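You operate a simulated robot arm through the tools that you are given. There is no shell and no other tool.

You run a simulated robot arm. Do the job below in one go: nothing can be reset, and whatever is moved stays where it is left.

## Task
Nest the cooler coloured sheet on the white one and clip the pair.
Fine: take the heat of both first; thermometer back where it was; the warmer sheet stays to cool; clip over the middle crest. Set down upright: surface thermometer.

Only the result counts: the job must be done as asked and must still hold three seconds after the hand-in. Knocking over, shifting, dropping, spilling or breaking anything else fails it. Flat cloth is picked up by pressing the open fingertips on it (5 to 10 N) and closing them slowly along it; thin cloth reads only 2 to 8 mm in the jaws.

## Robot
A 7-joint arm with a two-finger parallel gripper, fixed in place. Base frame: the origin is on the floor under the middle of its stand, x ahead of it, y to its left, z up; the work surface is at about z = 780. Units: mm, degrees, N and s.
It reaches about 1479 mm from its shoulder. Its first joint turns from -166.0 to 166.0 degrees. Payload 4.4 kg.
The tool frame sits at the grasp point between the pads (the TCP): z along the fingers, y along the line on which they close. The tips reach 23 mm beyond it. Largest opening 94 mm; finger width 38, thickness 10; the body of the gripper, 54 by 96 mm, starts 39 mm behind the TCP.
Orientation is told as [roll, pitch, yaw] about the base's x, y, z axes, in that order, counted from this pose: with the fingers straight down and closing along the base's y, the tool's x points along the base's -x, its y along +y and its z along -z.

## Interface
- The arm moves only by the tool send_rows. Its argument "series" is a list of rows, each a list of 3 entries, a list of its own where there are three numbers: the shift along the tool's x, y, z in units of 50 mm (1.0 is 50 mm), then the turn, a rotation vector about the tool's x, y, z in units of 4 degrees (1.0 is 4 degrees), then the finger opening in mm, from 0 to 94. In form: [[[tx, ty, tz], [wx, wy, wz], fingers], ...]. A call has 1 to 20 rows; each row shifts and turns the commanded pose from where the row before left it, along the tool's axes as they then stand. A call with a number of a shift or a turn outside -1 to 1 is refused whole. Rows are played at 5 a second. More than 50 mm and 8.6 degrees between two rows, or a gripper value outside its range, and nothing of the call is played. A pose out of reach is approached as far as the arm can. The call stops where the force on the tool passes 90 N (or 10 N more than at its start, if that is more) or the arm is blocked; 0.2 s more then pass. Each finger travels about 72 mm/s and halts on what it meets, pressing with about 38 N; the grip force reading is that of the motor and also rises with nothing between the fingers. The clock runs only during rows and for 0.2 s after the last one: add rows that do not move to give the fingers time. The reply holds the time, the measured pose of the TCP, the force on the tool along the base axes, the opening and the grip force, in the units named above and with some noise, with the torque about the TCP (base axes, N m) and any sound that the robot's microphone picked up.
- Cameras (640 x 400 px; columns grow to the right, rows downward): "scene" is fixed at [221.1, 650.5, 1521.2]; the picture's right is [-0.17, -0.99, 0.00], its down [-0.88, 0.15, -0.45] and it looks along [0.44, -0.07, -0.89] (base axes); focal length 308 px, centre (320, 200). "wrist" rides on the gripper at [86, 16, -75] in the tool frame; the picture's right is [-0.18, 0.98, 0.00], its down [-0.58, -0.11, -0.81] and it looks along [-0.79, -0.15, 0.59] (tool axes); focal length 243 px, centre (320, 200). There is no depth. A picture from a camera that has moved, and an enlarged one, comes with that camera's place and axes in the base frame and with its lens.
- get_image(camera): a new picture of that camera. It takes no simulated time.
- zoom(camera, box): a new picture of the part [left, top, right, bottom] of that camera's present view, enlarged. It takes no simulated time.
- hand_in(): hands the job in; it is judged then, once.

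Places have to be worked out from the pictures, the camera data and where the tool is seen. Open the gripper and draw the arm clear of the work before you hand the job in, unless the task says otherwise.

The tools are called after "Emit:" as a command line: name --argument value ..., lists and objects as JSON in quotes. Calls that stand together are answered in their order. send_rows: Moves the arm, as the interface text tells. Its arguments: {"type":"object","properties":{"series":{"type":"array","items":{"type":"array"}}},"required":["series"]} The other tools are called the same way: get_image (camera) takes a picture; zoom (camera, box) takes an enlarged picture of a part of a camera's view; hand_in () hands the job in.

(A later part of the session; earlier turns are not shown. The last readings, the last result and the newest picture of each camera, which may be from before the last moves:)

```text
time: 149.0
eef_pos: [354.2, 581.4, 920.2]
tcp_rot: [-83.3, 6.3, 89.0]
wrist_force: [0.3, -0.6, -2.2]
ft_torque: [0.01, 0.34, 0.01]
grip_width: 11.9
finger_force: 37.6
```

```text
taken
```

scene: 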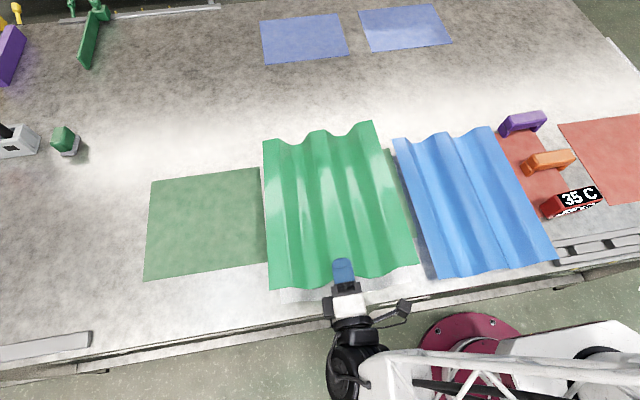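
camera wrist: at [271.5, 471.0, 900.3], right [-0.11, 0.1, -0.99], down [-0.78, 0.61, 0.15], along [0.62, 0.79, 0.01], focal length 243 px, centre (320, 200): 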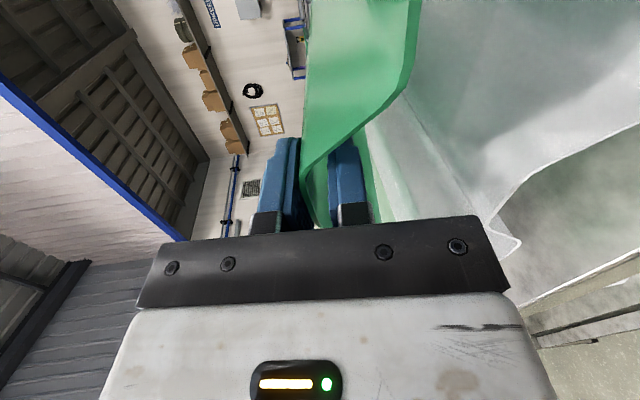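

The hold is still fine (11.9 mm). The arm seems to run out of room near its base at this x, so I move up and forward (+x), then restore the orientation.

Emit:
send_rows --series '[[[0, -0.2, 0.2], [0, 0, 0], 0], [[0, -0.25, 0.3], [0, 0, 0], 0], [[0, -0.25, 0.3], [0, 0, 0], 0], [[0, -0.1, 0.2], [0, 0, 0], 0], [[0, 0, 0], [0, 0, 0], 0], [[0, 0, 0], [0.14, -0.08, 0.5], 0], [[0, 0, 0], [0.14, -0.08, 0.5], 0], [[0, 0, 0], [0.14, -0.08, 0.5], 0], [[0, 0, 0], [0, 0, 0], 0]]'

Emit:
get_image --camera "scene"

```text
time: 151.0
eef_pos: [408.8, 587.3, 962.6]
tcp_rot: [-85.2, -0.5, 89.5]
wrist_force: [-0.6, -0.1, -1.1]
ft_torque: [0.0, 0.31, 0.01]
grip_width: 11.6
finger_force: 37.6
```

```text
taken
```

scene: 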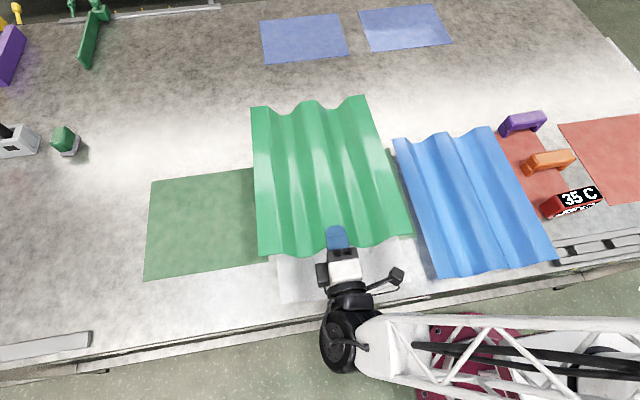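

Orientation is restored at x≈409. I probe how far back in -x I can go at this y, in small steps.

Emit:
send_rows --series '[[[0.1, 0, -0.1], [0, 0, 0], 0], [[0.1, 0, -0.2], [0, 0, 0], 0], [[0.1, 0, -0.2], [0, 0, 0], 0], [[0, 0, 0], [0, 0, 0], 0]]'

Emit:
send_rows --series '[[[0, 0, -0.1], [0, 0, 0], 0], [[0, 0, -0.1], [0, 0, 0], 0], [[0, 0, 0], [0, 0, 0], 0]]'

Emit:
send_rows --series '[[[0, 0, -0.1], [0, 0, 0], 0], [[0, 0, -0.1], [0, 0, 0], 0], [[0, 0, 0], [0, 0, 0], 0]]'

```text
time: 152.2
eef_pos: [388.7, 561.7, 931.7]
tcp_rot: [-84.2, 2.2, 88.6]
wrist_force: [0.5, 0.8, -1.4]
ft_torque: [-0.03, 0.32, -0.02]
grip_width: 12.1
finger_force: 38.1
stopped in row 4: the arm was blocked; the commanded pose is now the measured one
```

```text
time: 153.0
eef_pos: [378.7, 559.9, 923.0]
tcp_rot: [-84.1, 3.0, 88.7]
wrist_force: [1.0, 0.4, -2.3]
ft_torque: [0.03, 0.32, 0.02]
grip_width: 11.9
finger_force: 37.6
```

```text
time: 153.8
eef_pos: [370.3, 557.8, 919.3]
tcp_rot: [-83.9, 3.6, 88.7]
wrist_force: [0.2, -0.5, -2.4]
ft_torque: [-0.01, 0.36, 0.0]
grip_width: 12.1
finger_force: 38.0
```

The arm keeps sagging there. I look at how the arm is folded now.

Emit:
get_image --camera "scene"

Emit:
get_image --camera "wrist"

```text
taken
```

scene: 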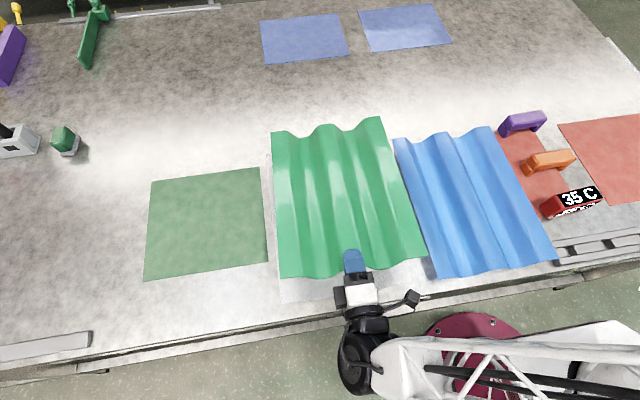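

```text
taken
camera wrist: at [292.2, 472.3, 916.1], right [-0.1, 0.13, -0.99], down [-0.78, 0.61, 0.16], along [0.62, 0.78, 0.04], focal length 243 px, centre (320, 200)
```

wrist: 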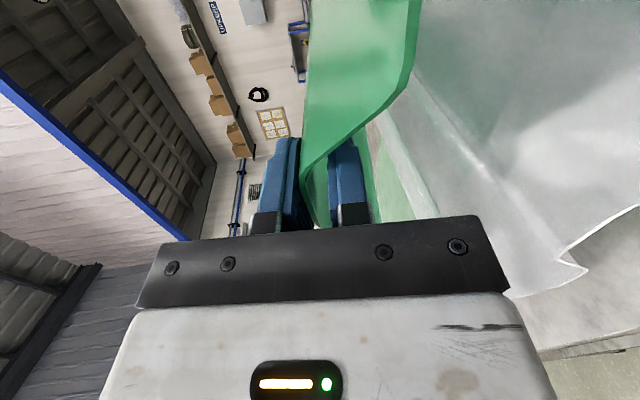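

Lower poses seem easier for the arm (it sags along a limit toward lower z). I restore the orientation at a slightly lower height and centre over the white sheet.

Emit:
send_rows --series '[[[-0.09, 0.08, 0.15], [0, 0, 0], 0], [[-0.09, 0.08, 0.15], [0.1, -0.11, 0.3], 0], [[-0.08, 0.08, 0.1], [0.1, -0.11, 0.3], 0], [[0, 0, 0], [0.08, -0.11, 0.3], 0], [[0, 0, 0], [0, 0, 0], 0]]'

Emit:
get_image --camera "scene"

Emit:
get_image --camera "wrist"

```text
time: 155.0
eef_pos: [386.2, 576.8, 930.5]
tcp_rot: [-85.6, -2.3, 89.9]
wrist_force: [0.1, 0.4, -2.4]
ft_torque: [0.01, 0.32, 0.0]
grip_width: 11.7
finger_force: 38.3
```

```text
taken
```

scene: 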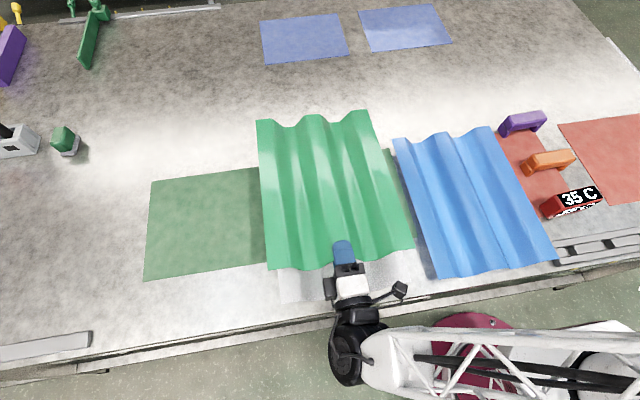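

```text
taken
camera wrist: at [311.8, 490.6, 916.1], right [-0.07, 0.22, -0.97], down [-0.79, 0.58, 0.19], along [0.6, 0.79, 0.13], focal length 243 px, centre (320, 200)
```

wrist: 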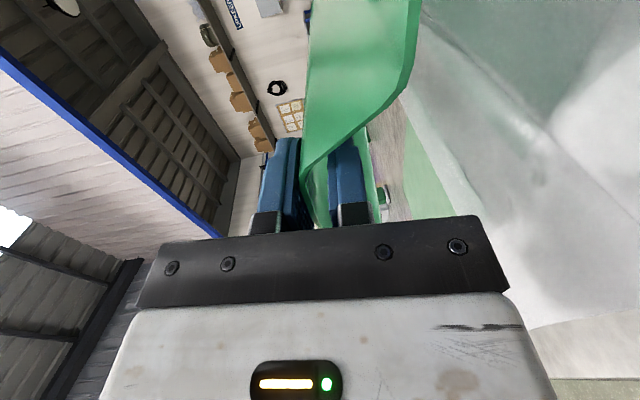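

I had over-corrected by 2.3° once the arm came free. I fix that, align y≈571 and lower to z≈895 while still at x≈386.

Emit:
send_rows --series '[[[0.06, 0.1, 0], [-0.07, 0, -0.29], 0], [[0.06, 0.15, 0], [-0.07, 0, -0.28], 0], [[0, 0.2, 0.01], [0, 0, 0], 0], [[0, 0.15, 0.01], [0, 0, 0], 0], [[0, 0.1, 0.01], [0, 0, 0], 0], [[0, 0, 0], [0, 0, 0], 0]]'

Emit:
get_image --camera "scene"

```text
time: 156.4
eef_pos: [386.4, 571.1, 893.0]
tcp_rot: [-85.1, 0.1, 90.0]
wrist_force: [-1.1, 0.0, -2.0]
ft_torque: [-0.01, 0.34, -0.02]
grip_width: 11.9
finger_force: 38.4
```

```text
taken
```

scene: 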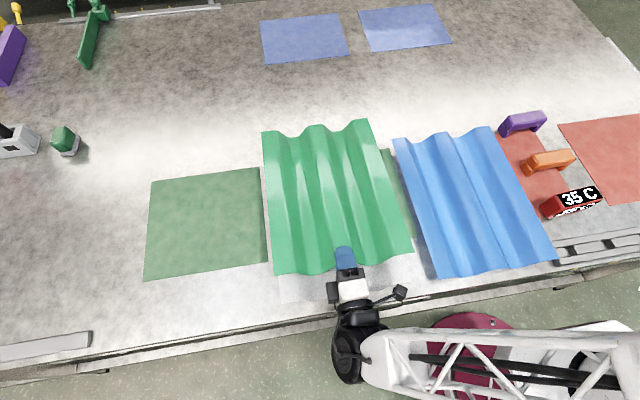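

Pose is now exact at (386,571,893). I go back in -x by small steps at this height and watch for sagging.

Emit:
send_rows --series '[[[0, 0.009, -0.1], [0, 0, 0], 0], [[0, 0.009, -0.1], [0, 0, 0], 0], [[0, 0, 0], [0, 0, 0], 0]]'

Emit:
send_rows --series '[[[0, 0.009, -0.1], [0, 0, 0], 0], [[0, 0.009, -0.1], [0, 0, 0], 0], [[0, 0, 0], [0, 0, 0], 0]]'

```text
time: 157.2
eef_pos: [377.3, 571.8, 893.4]
tcp_rot: [-85.2, 0.1, 90.0]
wrist_force: [0.4, 0.6, -2.5]
ft_torque: [0.02, 0.34, 0.02]
grip_width: 11.9
finger_force: 38.1
```

```text
time: 158.0
eef_pos: [366.7, 570.4, 894.2]
tcp_rot: [-85.1, 0.1, 90.0]
wrist_force: [-1.0, 0.3, -1.8]
ft_torque: [0.0, 0.32, 0.01]
grip_width: 11.7
finger_force: 37.8
```

No sagging at this height. I continue to x≈345.

Emit:
send_rows --series '[[[0, 0.02, -0.1], [0, 0, 0], 0], [[0, 0.02, -0.1], [0, 0, 0], 0], [[0, 0, 0], [0, 0, 0], 0]]'

Emit:
send_rows --series '[[[0, 0.02, -0.1], [0, 0, 0], 0], [[0, 0.02, -0.12], [0, 0, 0], 0], [[0, 0, 0], [0, 0, 0], 0]]'

Emit:
get_image --camera "scene"

Emit:
get_image --camera "wrist"

```text
time: 158.8
eef_pos: [355.7, 570.9, 892.3]
tcp_rot: [-85.0, 0.1, 89.9]
wrist_force: [-0.5, 0.1, -1.0]
ft_torque: [0.02, 0.33, -0.01]
grip_width: 11.6
finger_force: 37.8
```

```text
time: 159.6
eef_pos: [344.8, 571.4, 892.2]
tcp_rot: [-85.1, 0.1, 90.0]
wrist_force: [0.4, 0.1, -1.9]
ft_torque: [0.0, 0.32, 0.01]
grip_width: 11.8
finger_force: 38.1
```

```text
taken
```

scene: 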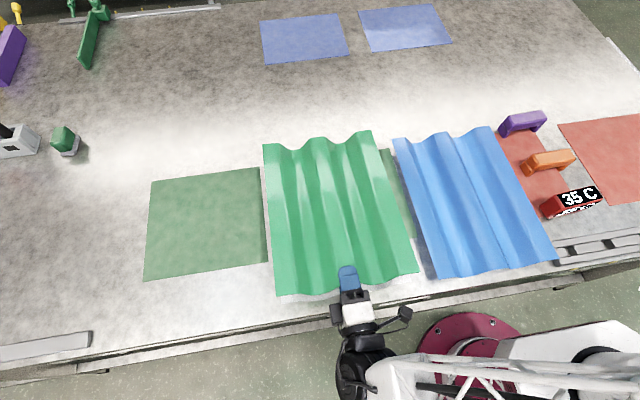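

```text
taken
camera wrist: at [269.7, 483.9, 882.5], right [-0.08, 0.18, -0.98], down [-0.79, 0.58, 0.18], along [0.6, 0.79, 0.1], focal length 243 px, centre (320, 200)
```

wrist: 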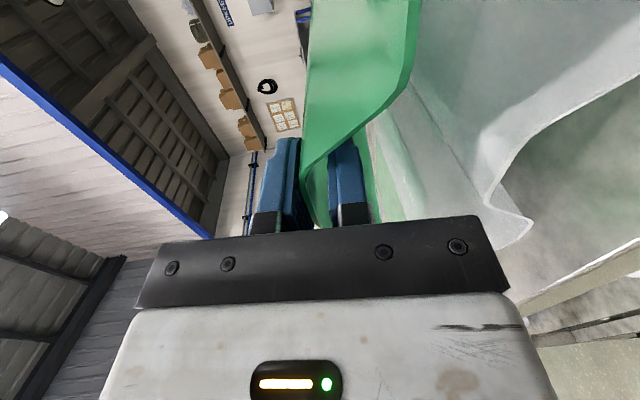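

Excellent: reachable at (345,571,892), the green sheet now hovers right over the white. I zoom to check relative alignment of the edges.

Emit:
zoom --camera "scene" --box '[250, 120, 430, 210]'

Emit:
zoom --camera "scene" --box '[255, 240, 435, 330]'

Emit:
zoom --camera "wrist" --box '[280, 0, 640, 250]'

```text
3.56 times, centred on (340, 165) of scene
camera zoom: at [221.1, 650.5, 1521.2], right [-0.17, -0.99, 0.0], down [-0.88, 0.15, -0.45], along [0.44, -0.07, -0.89], focal length 1095 px, centre (249, 324)
```

zoom: 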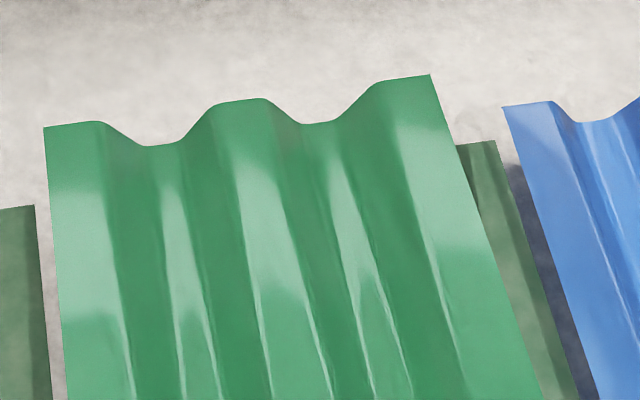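

```text
3.56 times, centred on (345, 285) of scene
camera zoom: at [221.1, 650.5, 1521.2], right [-0.17, -0.99, 0.0], down [-0.88, 0.15, -0.45], along [0.44, -0.07, -0.89], focal length 1095 px, centre (231, -102)
```

zoom: 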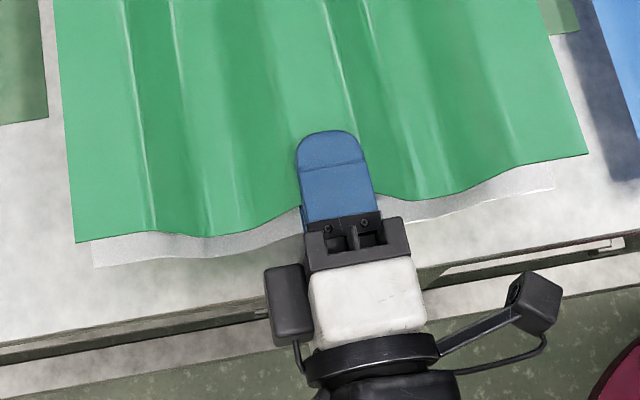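

```text
1.60 times, centred on (460, 125) of wrist
camera zoom: at [269.7, 483.9, 882.5], right [-0.08, 0.18, -0.98], down [-0.79, 0.58, 0.18], along [0.6, 0.79, 0.1], focal length 388 px, centre (96, 320)
```

zoom: 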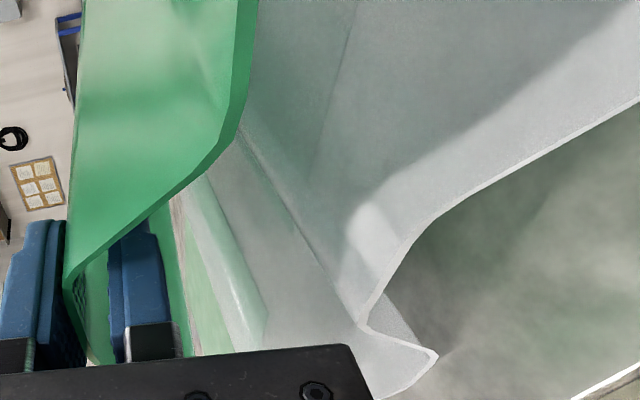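

Both cameras agree: green is within ~1 mm in y and ~0.1° in yaw of the white, near ends within 2 mm; green slopes 5° (far end lower). I shift +6 mm in x (to allow for leveling and drag) and lower until the far end meets the white.

Emit:
send_rows --series '[[[0.016, -0.01, 0.12], [0, 0, 0], 0], [[0, 0.1, 0.01], [0, 0, 0], 0], [[0, 0.15, 0.013], [0, 0, 0], 0], [[0, 0.15, 0.013], [0, 0, 0], 0], [[0, 0.1, 0.01], [0, 0, 0], 0], [[0, 0.05, 0.004], [0, 0, 0], 0], [[0, 0, 0], [0, 0, 0], 0]]'

Emit:
zoom --camera "scene" --box '[250, 120, 430, 210]'

Emit:
get_image --camera "wrist"

```text
time: 161.2
eef_pos: [352.0, 570.2, 863.8]
tcp_rot: [-85.0, 0.1, 90.0]
wrist_force: [0.1, 0.5, -1.4]
ft_torque: [0.0, 0.34, -0.01]
grip_width: 11.8
finger_force: 38.0
```

```text
3.56 times, centred on (340, 165) of scene
camera zoom: at [221.1, 650.5, 1521.2], right [-0.17, -0.99, 0.0], down [-0.88, 0.15, -0.45], along [0.44, -0.07, -0.89], focal length 1095 px, centre (249, 324)
```

zoom: 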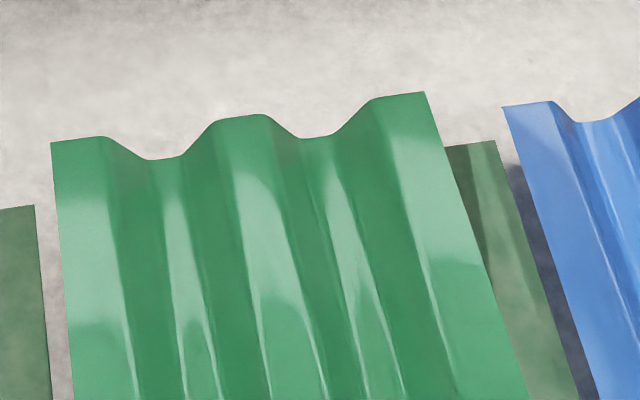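

```text
taken
camera wrist: at [275.9, 482.7, 854.8], right [-0.08, 0.18, -0.98], down [-0.79, 0.58, 0.18], along [0.6, 0.79, 0.1], focal length 243 px, centre (320, 200)
```

wrist: 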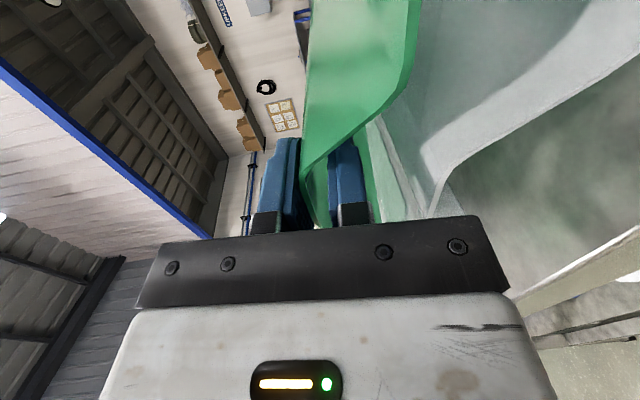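

Far end now ~14 mm above the white. I lower in 2 mm steps watching force and torque for contact.

Emit:
send_rows --series '[[[0, 0.04, 0.003], [0, 0, 0], 0], [[0, 0.04, 0.003], [0, 0, 0], 0], [[0, 0, 0], [0, 0, 0], 0]]'

Emit:
send_rows --series '[[[0, 0.04, 0.003], [0, 0, 0], 0], [[0, 0, 0], [0, 0, 0], 0]]'

Emit:
send_rows --series '[[[0, 0.04, 0.003], [0, 0, 0], 0], [[0, 0, 0], [0, 0, 0], 0]]'

Emit:
send_rows --series '[[[0, 0.04, 0.003], [0, 0, 0], 0], [[0, 0, 0], [0, 0, 0], 0]]'

```text
time: 162.0
eef_pos: [352.3, 570.4, 860.5]
tcp_rot: [-85.0, 0.1, 90.0]
wrist_force: [0.4, 1.0, -1.6]
ft_torque: [0.05, 0.16, -0.02]
grip_width: 11.9
finger_force: 38.5
```

```text
time: 162.6
eef_pos: [351.6, 570.4, 857.7]
tcp_rot: [-85.1, 0.1, 90.0]
wrist_force: [0.6, -1.4, -0.1]
ft_torque: [0.24, -0.41, -0.09]
grip_width: 11.6
finger_force: 38.1
```

```text
time: 163.2
eef_pos: [352.1, 569.5, 855.3]
tcp_rot: [-85.1, 0.1, 89.9]
wrist_force: [0.7, 0.3, 0.8]
ft_torque: [0.38, -0.9, 0.29]
grip_width: 11.8
finger_force: 37.7
```

```text
time: 163.8
eef_pos: [350.2, 570.7, 855.1]
tcp_rot: [-85.1, 0.0, 89.9]
wrist_force: [0.1, 1.5, 2.4]
ft_torque: [0.29, -1.08, 0.38]
grip_width: 11.8
finger_force: 38.1
```

Contact started around z≈860; torques show the far end resting with some sideways push toward +y. I look at the far and near ends before continuing.

Emit:
zoom --camera "scene" --box '[255, 125, 415, 205]'

Emit:
zoom --camera "scene" --box '[255, 240, 435, 330]'

Emit:
zoom --camera "wrist" --box '[280, 0, 640, 250]'

```text
4.00 times, centred on (335, 165) of scene
camera zoom: at [221.1, 650.5, 1521.2], right [-0.17, -0.99, 0.0], down [-0.88, 0.15, -0.45], along [0.44, -0.07, -0.89], focal length 1232 px, centre (260, 340)
```

zoom: 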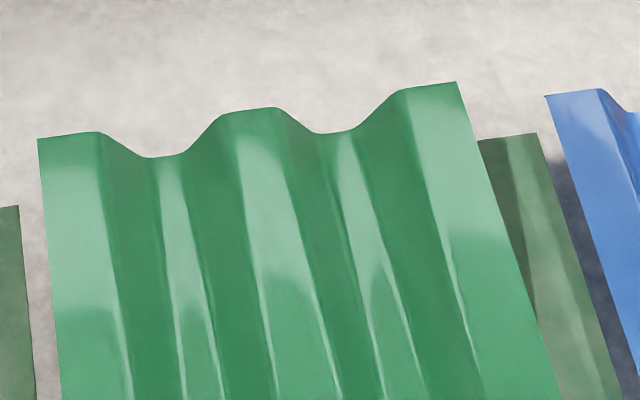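

```text
3.56 times, centred on (345, 285) of scene
camera zoom: at [221.1, 650.5, 1521.2], right [-0.17, -0.99, 0.0], down [-0.88, 0.15, -0.45], along [0.44, -0.07, -0.89], focal length 1095 px, centre (231, -102)
```

zoom: 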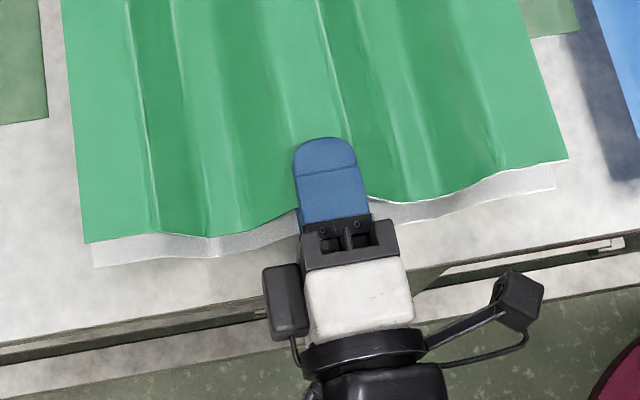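

```text
1.60 times, centred on (460, 125) of wrist
camera zoom: at [275.2, 482.8, 844.5], right [-0.08, 0.18, -0.98], down [-0.79, 0.58, 0.18], along [0.6, 0.79, 0.1], focal length 388 px, centre (96, 320)
```

zoom: 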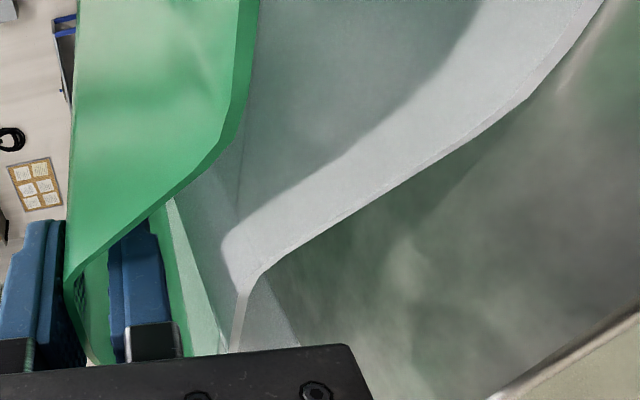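

Both ends line up with the white within ~0.5 mm laterally; green is ~7 mm ahead in x as intended. I now level toward the white: lower the held end while reducing the tilt to ~2.6°.

Emit:
send_rows --series '[[[0, 0.05, 0], [0.15, 0, 0], 0], [[0, 0.07, 0], [0.15, 0, 0], 0], [[0, 0.07, 0], [0.15, 0, 0], 0], [[0, 0.07, 0], [0.15, 0, 0], 0], [[0, 0, 0], [0, 0, 0], 0]]'

Emit:
zoom --camera "scene" --box '[255, 240, 435, 330]'

Emit:
zoom --camera "wrist" --box '[280, 0, 640, 250]'

```text
time: 165.0
eef_pos: [349.7, 570.5, 840.9]
tcp_rot: [-87.5, 0.0, 90.0]
wrist_force: [-0.8, 0.3, 1.1]
ft_torque: [0.3, -0.71, 0.0]
grip_width: 11.5
finger_force: 38.2
```

```text
3.56 times, centred on (345, 285) of scene
camera zoom: at [221.1, 650.5, 1521.2], right [-0.17, -0.99, 0.0], down [-0.88, 0.15, -0.45], along [0.44, -0.07, -0.89], focal length 1095 px, centre (231, -102)
```

zoom: 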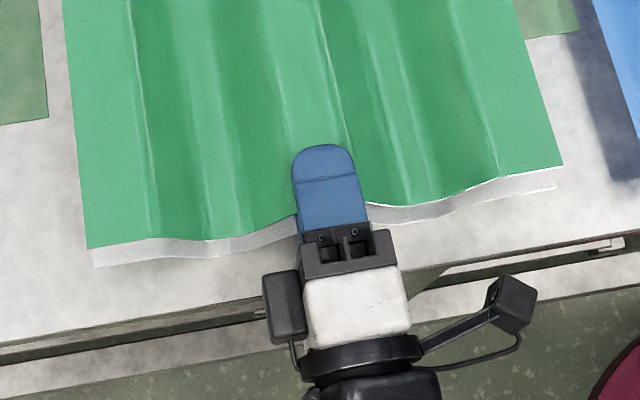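

```text
1.60 times, centred on (460, 125) of wrist
camera zoom: at [274.9, 482.8, 828.4], right [-0.04, 0.18, -0.98], down [-0.8, 0.58, 0.14], along [0.6, 0.79, 0.12], focal length 388 px, centre (96, 320)
```

zoom: 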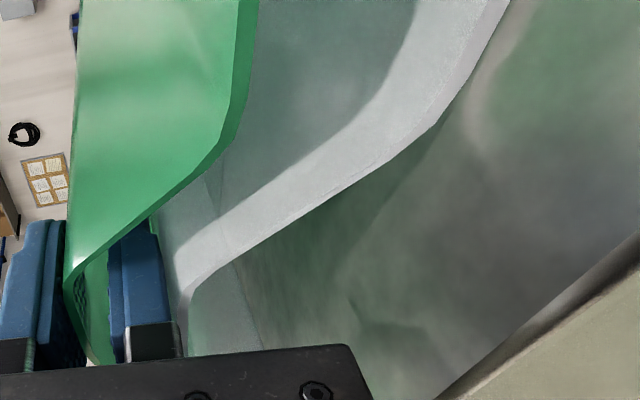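

The green sheet now rests at its far end on the white, with the held end ~16 mm above nested height. I open just a few mm so the end rests on the lower finger.

Emit:
send_rows --series '[[[0, -0.02, 0], [0, 0, 0], 12], [[0, 0, 0], [0, 0, 0], 14], [[0, 0, 0], [0, 0, 0], 16], [[0, 0, 0], [0, 0, 0], 16], [[0, 0, 0], [0, 0, 0], 16]]'

Emit:
zoom --camera "wrist" --box '[240, 60, 480, 250]'

Emit:
zoom --camera "scene" --box '[255, 240, 435, 330]'

```text
time: 166.2
eef_pos: [350.5, 570.1, 841.3]
tcp_rot: [-87.4, 0.1, 90.1]
wrist_force: [-0.1, -0.3, 1.0]
ft_torque: [0.03, -0.04, -0.04]
grip_width: 15.3
finger_force: 0.1
```

```text
2.11 times, centred on (360, 155) of wrist
camera zoom: at [274.9, 482.7, 829.5], right [-0.04, 0.18, -0.98], down [-0.8, 0.58, 0.14], along [0.6, 0.79, 0.12], focal length 511 px, centre (236, 295)
```

zoom: 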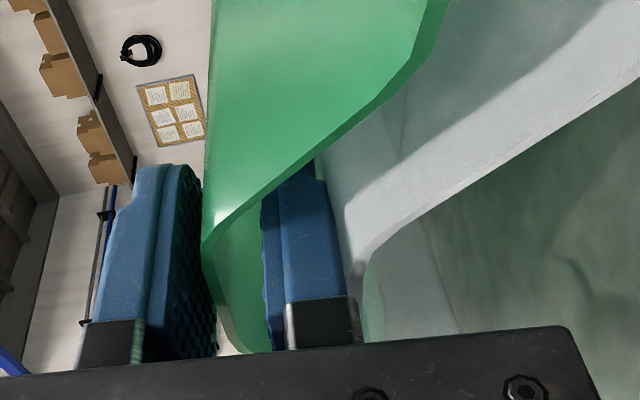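

```text
3.56 times, centred on (345, 285) of scene
camera zoom: at [221.1, 650.5, 1521.2], right [-0.17, -0.99, 0.0], down [-0.88, 0.15, -0.45], along [0.44, -0.07, -0.89], focal length 1095 px, centre (231, -102)
```

zoom: 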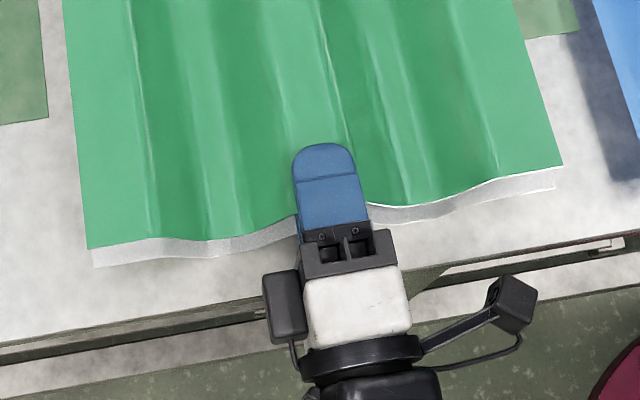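

The end now rests on the lower finger, with the white crest just below it. I raise 1 mm to avoid rubbing the white and withdraw quickly in -x.

Emit:
send_rows --series '[[[0, -0.02, 0], [0, 0, 0], 16], [[0, 0, 0], [0, 0, 0], 16], [[0, 0.04, -0.99], [0, 0, 0], 16], [[0, 0, -0.5], [0, 0, 0], 16], [[0, 0, 0], [0, 0, 0], 16]]'

Emit:
get_image --camera "scene"

Emit:
get_image --camera "wrist"

```text
time: 167.4
eef_pos: [275.6, 570.2, 843.7]
tcp_rot: [-87.4, 0.1, 90.0]
wrist_force: [0.3, 0.3, -0.4]
ft_torque: [0.03, 0.0, -0.01]
grip_width: 16.5
finger_force: 0.3
```

```text
taken
```

scene: 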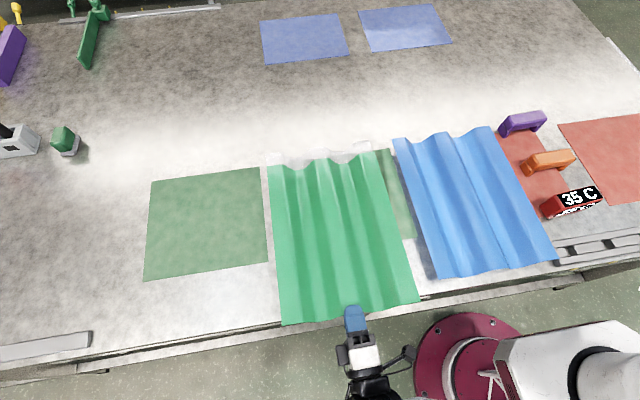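

```text
taken
camera wrist: at [199.7, 482.9, 831.9], right [-0.04, 0.18, -0.98], down [-0.8, 0.58, 0.14], along [0.6, 0.79, 0.12], focal length 243 px, centre (320, 200)
```

wrist: 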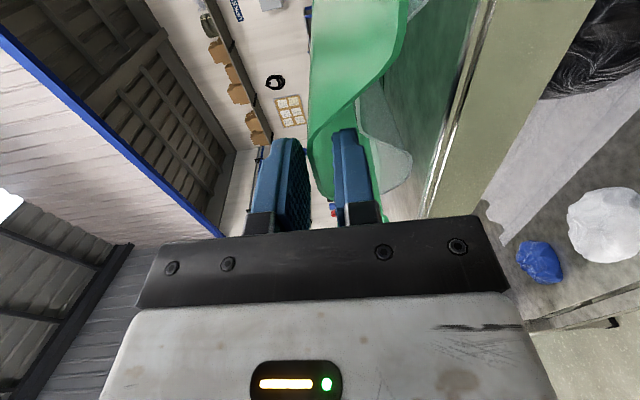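

The green sheet was dragged along by about 40–50 mm in -x. I check whether the white moved and how the green is seated.

Emit:
zoom --camera "scene" --box '[255, 130, 385, 200]'

Emit:
zoom --camera "scene" --box '[260, 270, 430, 345]'

Emit:
zoom --camera "wrist" --box '[260, 0, 500, 240]'

```text
4.92 times, centred on (320, 165) of scene
camera zoom: at [221.1, 650.5, 1521.2], right [-0.17, -0.99, 0.0], down [-0.88, 0.15, -0.45], along [0.44, -0.07, -0.89], focal length 1517 px, centre (320, 372)
```

zoom: 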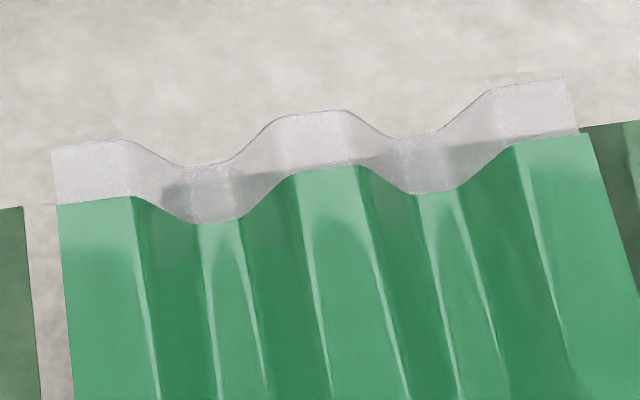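

```text
3.76 times, centred on (345, 308) of scene
camera zoom: at [221.1, 650.5, 1521.2], right [-0.17, -0.99, 0.0], down [-0.88, 0.15, -0.45], along [0.44, -0.07, -0.89], focal length 1160 px, centre (226, -205)
```

zoom: 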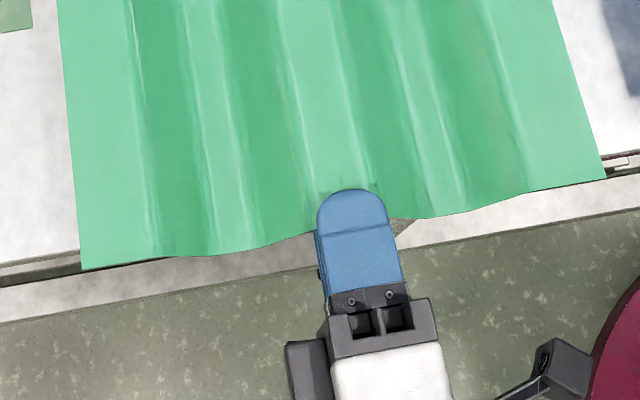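

```text
1.67 times, centred on (380, 120) of wrist
camera zoom: at [199.7, 482.9, 831.9], right [-0.04, 0.18, -0.98], down [-0.8, 0.58, 0.14], along [0.6, 0.79, 0.12], focal length 404 px, centre (220, 333)
```

zoom: 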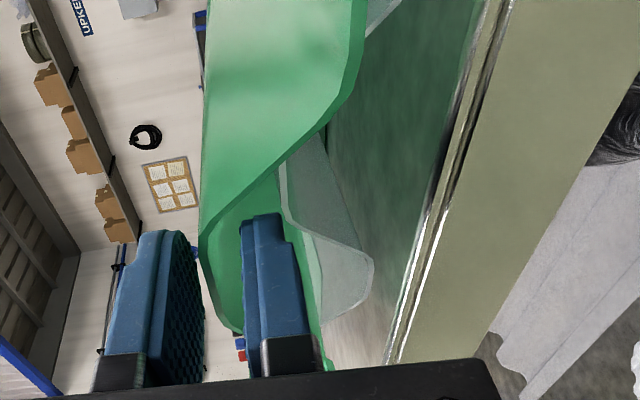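

The white has not moved (its far corners are where they were); green slid freely over it, its end now x≈283 still on my fingertip, which is outside the white's end. I lower so the green settles fully onto the white here.

Emit:
send_rows --series '[[[0, 0.06, 0], [0, 0, 0], 16], [[0, 0.06, 0], [0, 0, 0], 16], [[0, 0.06, 0], [0, 0, 0], 16], [[0, 0.06, 0], [0, 0, 0], 16], [[0, 0, 0], [0, 0, 0], 16]]'

Emit:
zoom --camera "wrist" --box '[260, 0, 500, 240]'

Emit:
zoom --camera "scene" --box '[260, 270, 430, 345]'

```text
time: 168.6
eef_pos: [274.6, 570.0, 832.1]
tcp_rot: [-87.5, 0.2, 90.1]
wrist_force: [0.3, -0.5, -0.6]
ft_torque: [0.01, 0.01, -0.02]
grip_width: 16.5
finger_force: 0.2
```

```text
1.67 times, centred on (380, 120) of wrist
camera zoom: at [199.7, 482.8, 819.8], right [-0.04, 0.18, -0.98], down [-0.8, 0.58, 0.14], along [0.6, 0.79, 0.12], focal length 404 px, centre (220, 333)
```

zoom: 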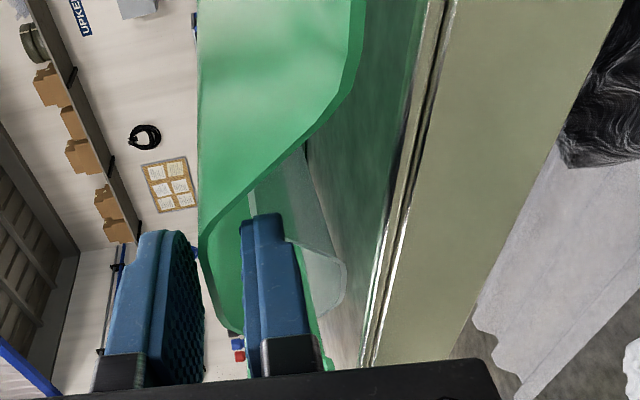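

```text
3.76 times, centred on (345, 308) of scene
camera zoom: at [221.1, 650.5, 1521.2], right [-0.17, -0.99, 0.0], down [-0.88, 0.15, -0.45], along [0.44, -0.07, -0.89], focal length 1160 px, centre (226, -205)
```

zoom: 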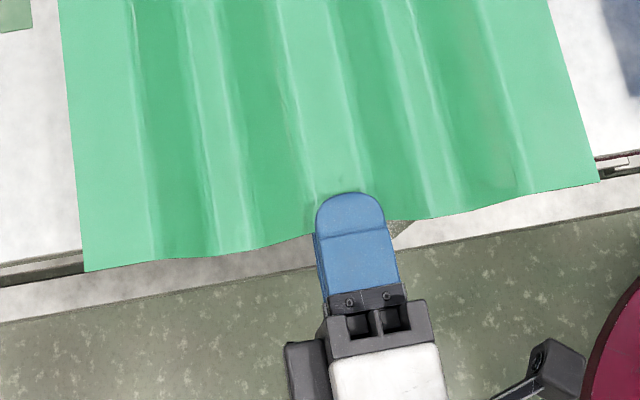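

The end is still following the finger down. I continue lowering another ~12 mm.

Emit:
send_rows --series '[[[0, 0.06, 0], [0, 0, 0], 16], [[0, 0.06, 0], [0, 0, 0], 16], [[0, 0.06, 0], [0, 0, 0], 16], [[0, 0.06, 0], [0, 0, 0], 16], [[0, 0, 0], [0, 0, 0], 16]]'

Emit:
zoom --camera "wrist" --box '[260, 0, 500, 240]'

Emit:
zoom --camera "scene" --box '[260, 270, 430, 345]'

```text
time: 169.8
eef_pos: [276.0, 570.5, 820.3]
tcp_rot: [-87.5, 0.1, 90.0]
wrist_force: [-1.6, 3.1, 9.2]
ft_torque: [0.0, -0.2, 0.1]
grip_width: 19.8
finger_force: 4.3
```

```text
1.67 times, centred on (380, 120) of wrist
camera zoom: at [199.3, 483.1, 808.1], right [-0.04, 0.18, -0.98], down [-0.8, 0.58, 0.14], along [0.6, 0.79, 0.12], focal length 404 px, centre (220, 333)
```

zoom: 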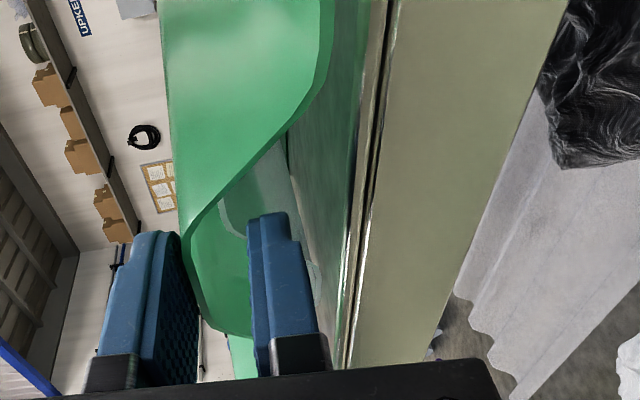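

```text
3.76 times, centred on (345, 308) of scene
camera zoom: at [221.1, 650.5, 1521.2], right [-0.17, -0.99, 0.0], down [-0.88, 0.15, -0.45], along [0.44, -0.07, -0.89], focal length 1160 px, centre (226, -205)
```

zoom: 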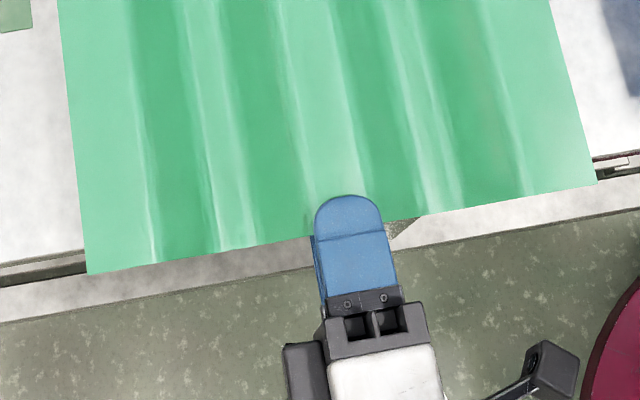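

Green is now fully seated (the upper finger presses on it, crest top z≈830, i.e. ~9 mm above the white's). I centre the jaws, withdraw unloaded to leave only ~7 mm of engagement.

Emit:
send_rows --series '[[[0, -0.05, 0], [0, 0, 0], 20], [[0, -0.04, 0], [0, 0, 0], 22], [[0, 0, 0], [0, 0, 0], 22], [[0, 0.005, -0.11], [0, 0, 0], 22], [[0, 0.005, -0.11], [0, 0, 0], 22], [[0, 0, 0], [0, 0, 0], 22]]'

Emit:
zoom --camera "wrist" --box '[260, 0, 500, 240]'

Emit:
zoom --camera "scene" --box '[260, 270, 430, 345]'

```text
time: 171.2
eef_pos: [263.6, 568.9, 825.8]
tcp_rot: [-87.5, 0.0, 90.0]
wrist_force: [0.3, 0.9, 0.7]
ft_torque: [0.04, 0.02, -0.01]
grip_width: 22.0
finger_force: 0.1
```

```text
1.67 times, centred on (380, 120) of wrist
camera zoom: at [188.4, 482.7, 812.4], right [-0.04, 0.18, -0.98], down [-0.8, 0.58, 0.14], along [0.6, 0.79, 0.12], focal length 404 px, centre (220, 333)
```

zoom: 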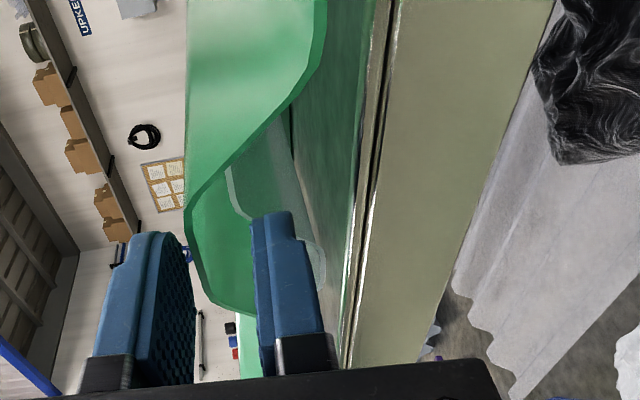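

```text
3.76 times, centred on (345, 308) of scene
camera zoom: at [221.1, 650.5, 1521.2], right [-0.17, -0.99, 0.0], down [-0.88, 0.15, -0.45], along [0.44, -0.07, -0.89], focal length 1160 px, centre (226, -205)
```

zoom: 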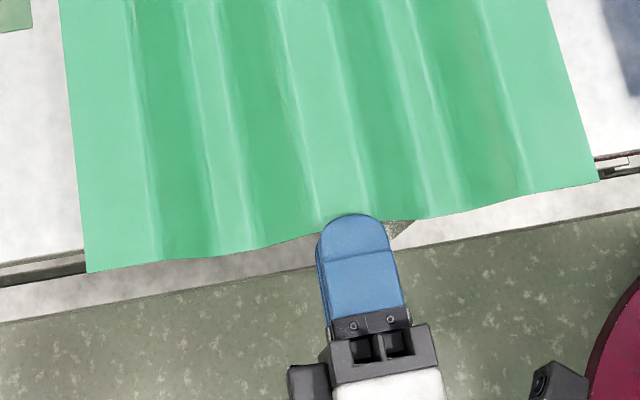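

Engaged ~6 mm with the sheet undisturbed. I clamp the crest's end, lift it ~4 mm, and slide the green sheet +x by about 42 mm slowly.

Emit:
send_rows --series '[[[0, 0, 0], [0, 0, 0], 18], [[0, 0, 0], [0, 0, 0], 14], [[0, 0, 0], [0, 0, 0], 10], [[0, 0, 0], [0, 0, 0], 0], [[0, 0, 0], [0, 0, 0], 0], [[0, 0, 0], [0, 0, 0], 0]]'

Emit:
send_rows --series '[[[0, -0.04, 0], [0, 0, 0], 0], [[0, -0.04, 0], [0, 0, 0], 0], [[0, 0, 0.06], [0, 0, 0], 0], [[0, 0, 0.1], [0, 0, 0], 0], [[0, 0, 0], [0, 0, 0], 0]]'

Emit:
get_image --camera "scene"

```text
time: 172.6
eef_pos: [264.9, 570.2, 825.5]
tcp_rot: [-87.5, 0.1, 89.9]
wrist_force: [0.0, 1.6, 10.7]
ft_torque: [0.22, -0.45, 0.17]
grip_width: 11.3
finger_force: 38.1
```

```text
time: 173.8
eef_pos: [271.9, 570.4, 828.5]
tcp_rot: [-87.4, 0.1, 90.1]
wrist_force: [0.1, -0.5, 0.6]
ft_torque: [0.15, -0.03, -0.12]
grip_width: 11.4
finger_force: 37.8
```

```text
taken
```

scene: 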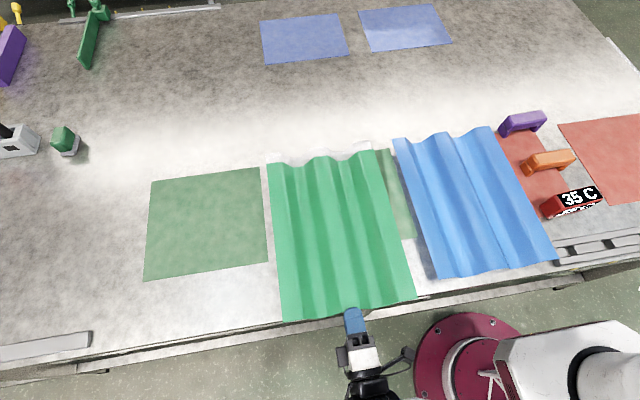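

It follows. I verify the white stays while continuing the slide.

Emit:
send_rows --series '[[[0, 0, 0.15], [0, 0, 0], 0], [[0, 0, 0.15], [0, 0, 0], 0], [[0, 0, 0], [0, 0, 0], 0]]'

Emit:
zoom --camera "scene" --box '[255, 130, 385, 200]'

Emit:
zoom --camera "scene" --box '[260, 260, 430, 335]'

```text
time: 174.6
eef_pos: [287.0, 570.8, 827.3]
tcp_rot: [-87.4, 0.0, 90.1]
wrist_force: [0.2, 0.0, 0.3]
ft_torque: [0.17, -0.05, 0.09]
grip_width: 11.3
finger_force: 37.9
```

```text
4.92 times, centred on (320, 165) of scene
camera zoom: at [221.1, 650.5, 1521.2], right [-0.17, -0.99, 0.0], down [-0.88, 0.15, -0.45], along [0.44, -0.07, -0.89], focal length 1517 px, centre (320, 372)
```

zoom: 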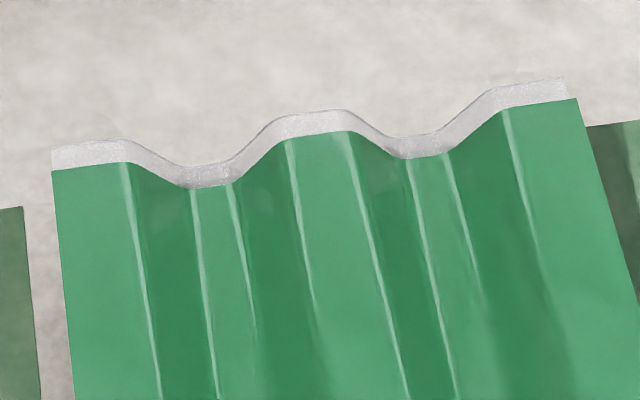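

```text
3.76 times, centred on (345, 298) of scene
camera zoom: at [221.1, 650.5, 1521.2], right [-0.17, -0.99, 0.0], down [-0.88, 0.15, -0.45], along [0.44, -0.07, -0.89], focal length 1160 px, centre (226, -167)
```

zoom: 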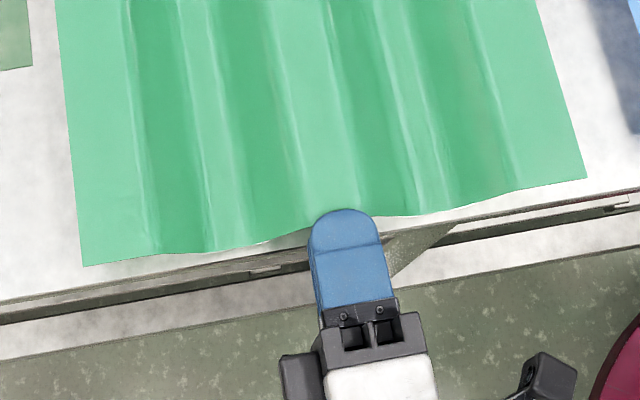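

The white is unmoved; remaining offset is about -24 mm. I slide another 19 mm, which brings my fingertip just to the white's end.

Emit:
send_rows --series '[[[0, 0, 0.13], [0, 0, 0], 0], [[0, 0, 0.13], [0, 0, 0], 0], [[0, 0, 0.11], [0, 0, 0], 0], [[0, 0, 0], [0, 0, 0], 0]]'

Emit:
zoom --camera "scene" --box '[255, 130, 385, 200]'

Emit:
zoom --camera "scene" --box '[260, 260, 430, 335]'

Emit:
zoom --camera "wrist" --box '[260, 0, 500, 240]'

```text
time: 175.6
eef_pos: [304.8, 570.2, 828.2]
tcp_rot: [-87.5, 0.2, 90.0]
wrist_force: [1.0, 0.8, 1.4]
ft_torque: [0.19, -0.13, 0.09]
grip_width: 11.4
finger_force: 37.7
```

```text
4.92 times, centred on (320, 165) of scene
camera zoom: at [221.1, 650.5, 1521.2], right [-0.17, -0.99, 0.0], down [-0.88, 0.15, -0.45], along [0.44, -0.07, -0.89], focal length 1517 px, centre (320, 372)
```

zoom: 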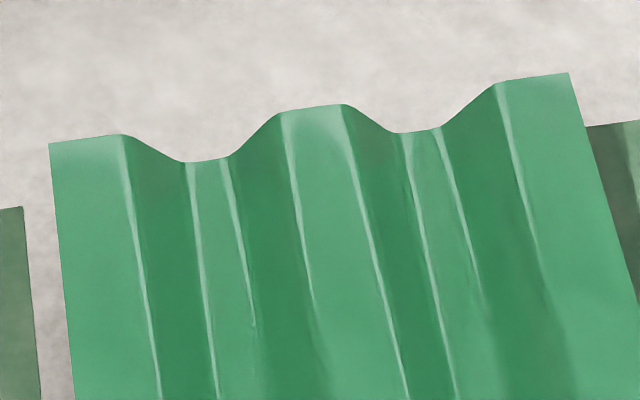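

```text
3.76 times, centred on (345, 298) of scene
camera zoom: at [221.1, 650.5, 1521.2], right [-0.17, -0.99, 0.0], down [-0.88, 0.15, -0.45], along [0.44, -0.07, -0.89], focal length 1160 px, centre (226, -167)
```

zoom: 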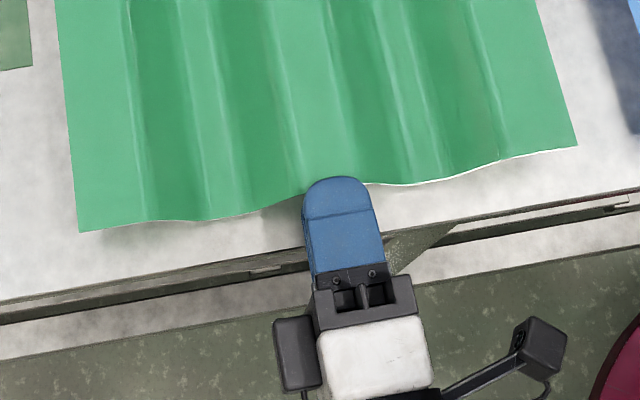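

```text
1.67 times, centred on (380, 120) of wrist
camera zoom: at [230.5, 482.7, 814.6], right [-0.04, 0.18, -0.98], down [-0.8, 0.58, 0.14], along [0.6, 0.79, 0.12], focal length 404 px, centre (220, 333)
```

zoom: 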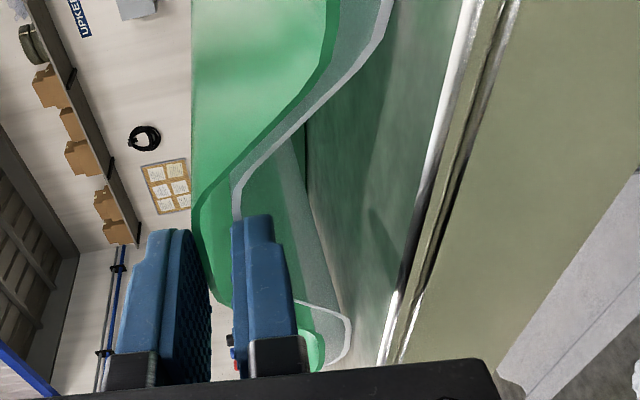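

Green is now aligned to within ~5 mm in x and <1 mm in y. I lower the last few mm and open the jaws.

Emit:
send_rows --series '[[[0, 0.03, -0.01], [0, 0, 0], 0], [[0, 0.03, 0], [0, 0, 0], 0], [[0, 0, 0], [0, 0, 0], 12], [[0, 0, 0], [0, 0, 0], 16], [[0, 0, 0], [0, 0, 0], 20], [[0, 0, 0], [0, 0, 0], 22], [[0, 0, 0], [0, 0, 0], 22]]'

Emit:
zoom --camera "wrist" --box '[260, 0, 500, 240]'

Emit:
zoom --camera "scene" --box '[260, 260, 430, 335]'

```text
time: 177.2
eef_pos: [305.2, 568.6, 822.9]
tcp_rot: [-87.5, 0.1, 90.1]
wrist_force: [-0.5, 0.8, -0.3]
ft_torque: [-0.02, -0.01, 0.0]
grip_width: 21.8
finger_force: 0.0
```

```text
1.67 times, centred on (380, 120) of wrist
camera zoom: at [229.1, 482.5, 811.8], right [-0.04, 0.18, -0.98], down [-0.8, 0.58, 0.14], along [0.6, 0.79, 0.12], focal length 404 px, centre (220, 333)
```

zoom: 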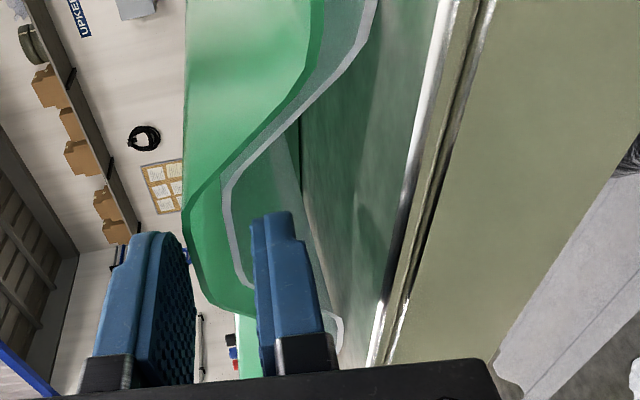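

```text
3.76 times, centred on (345, 298) of scene
camera zoom: at [221.1, 650.5, 1521.2], right [-0.17, -0.99, 0.0], down [-0.88, 0.15, -0.45], along [0.44, -0.07, -0.89], focal length 1160 px, centre (226, -167)
```

zoom: 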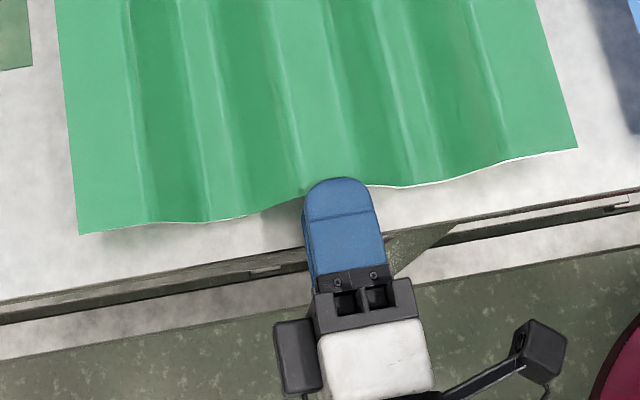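

Released cleanly; the white profile is nested just inside the green one. Now I withdraw: back 12 mm, close the fingers, and rise just above the sheet's height.

Emit:
send_rows --series '[[[0, 0.005, -0.12], [0, 0, 0], 22], [[0, 0.005, -0.14], [0, 0, 0], 22], [[0, 0, 0], [0, 0, 0], 10], [[0, 0, 0], [0, 0, 0], 0], [[0, -0.2, 0], [0, 0, 0], 0], [[0, -0.2, 0], [0, 0, 0], 0], [[0, -0.15, 0], [0, 0, 0], 0], [[0, 0, 0], [0, 0, 0], 0]]'

Emit:
get_image --camera "scene"

Emit:
zoom --camera "wrist" --box '[240, 0, 540, 240]'

```text
time: 179.0
eef_pos: [291.3, 569.5, 851.3]
tcp_rot: [-87.5, 0.1, 90.1]
wrist_force: [0.1, -0.5, 0.0]
ft_torque: [0.02, -0.02, 0.0]
grip_width: 0.1
finger_force: 37.7
```

```text
taken
```

scene: 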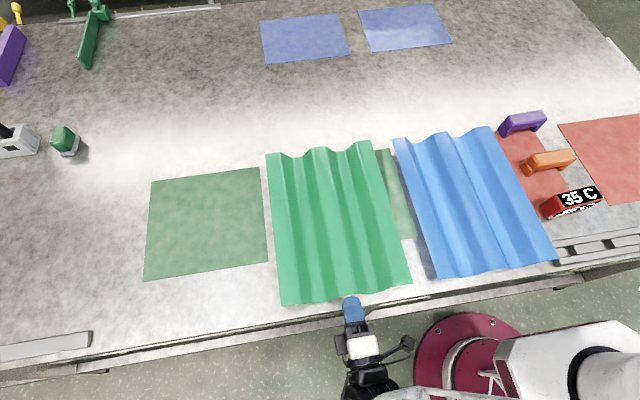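

```text
1.67 times, centred on (390, 120) of wrist
camera zoom: at [217.4, 482.7, 839.0], right [-0.04, 0.18, -0.98], down [-0.8, 0.58, 0.14], along [0.6, 0.79, 0.12], focal length 404 px, centre (203, 333)
```

zoom: 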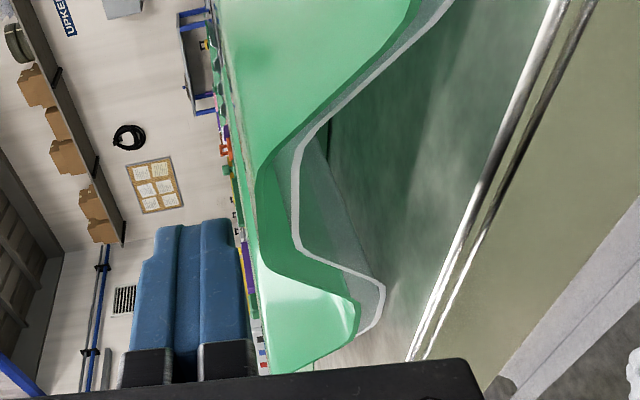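

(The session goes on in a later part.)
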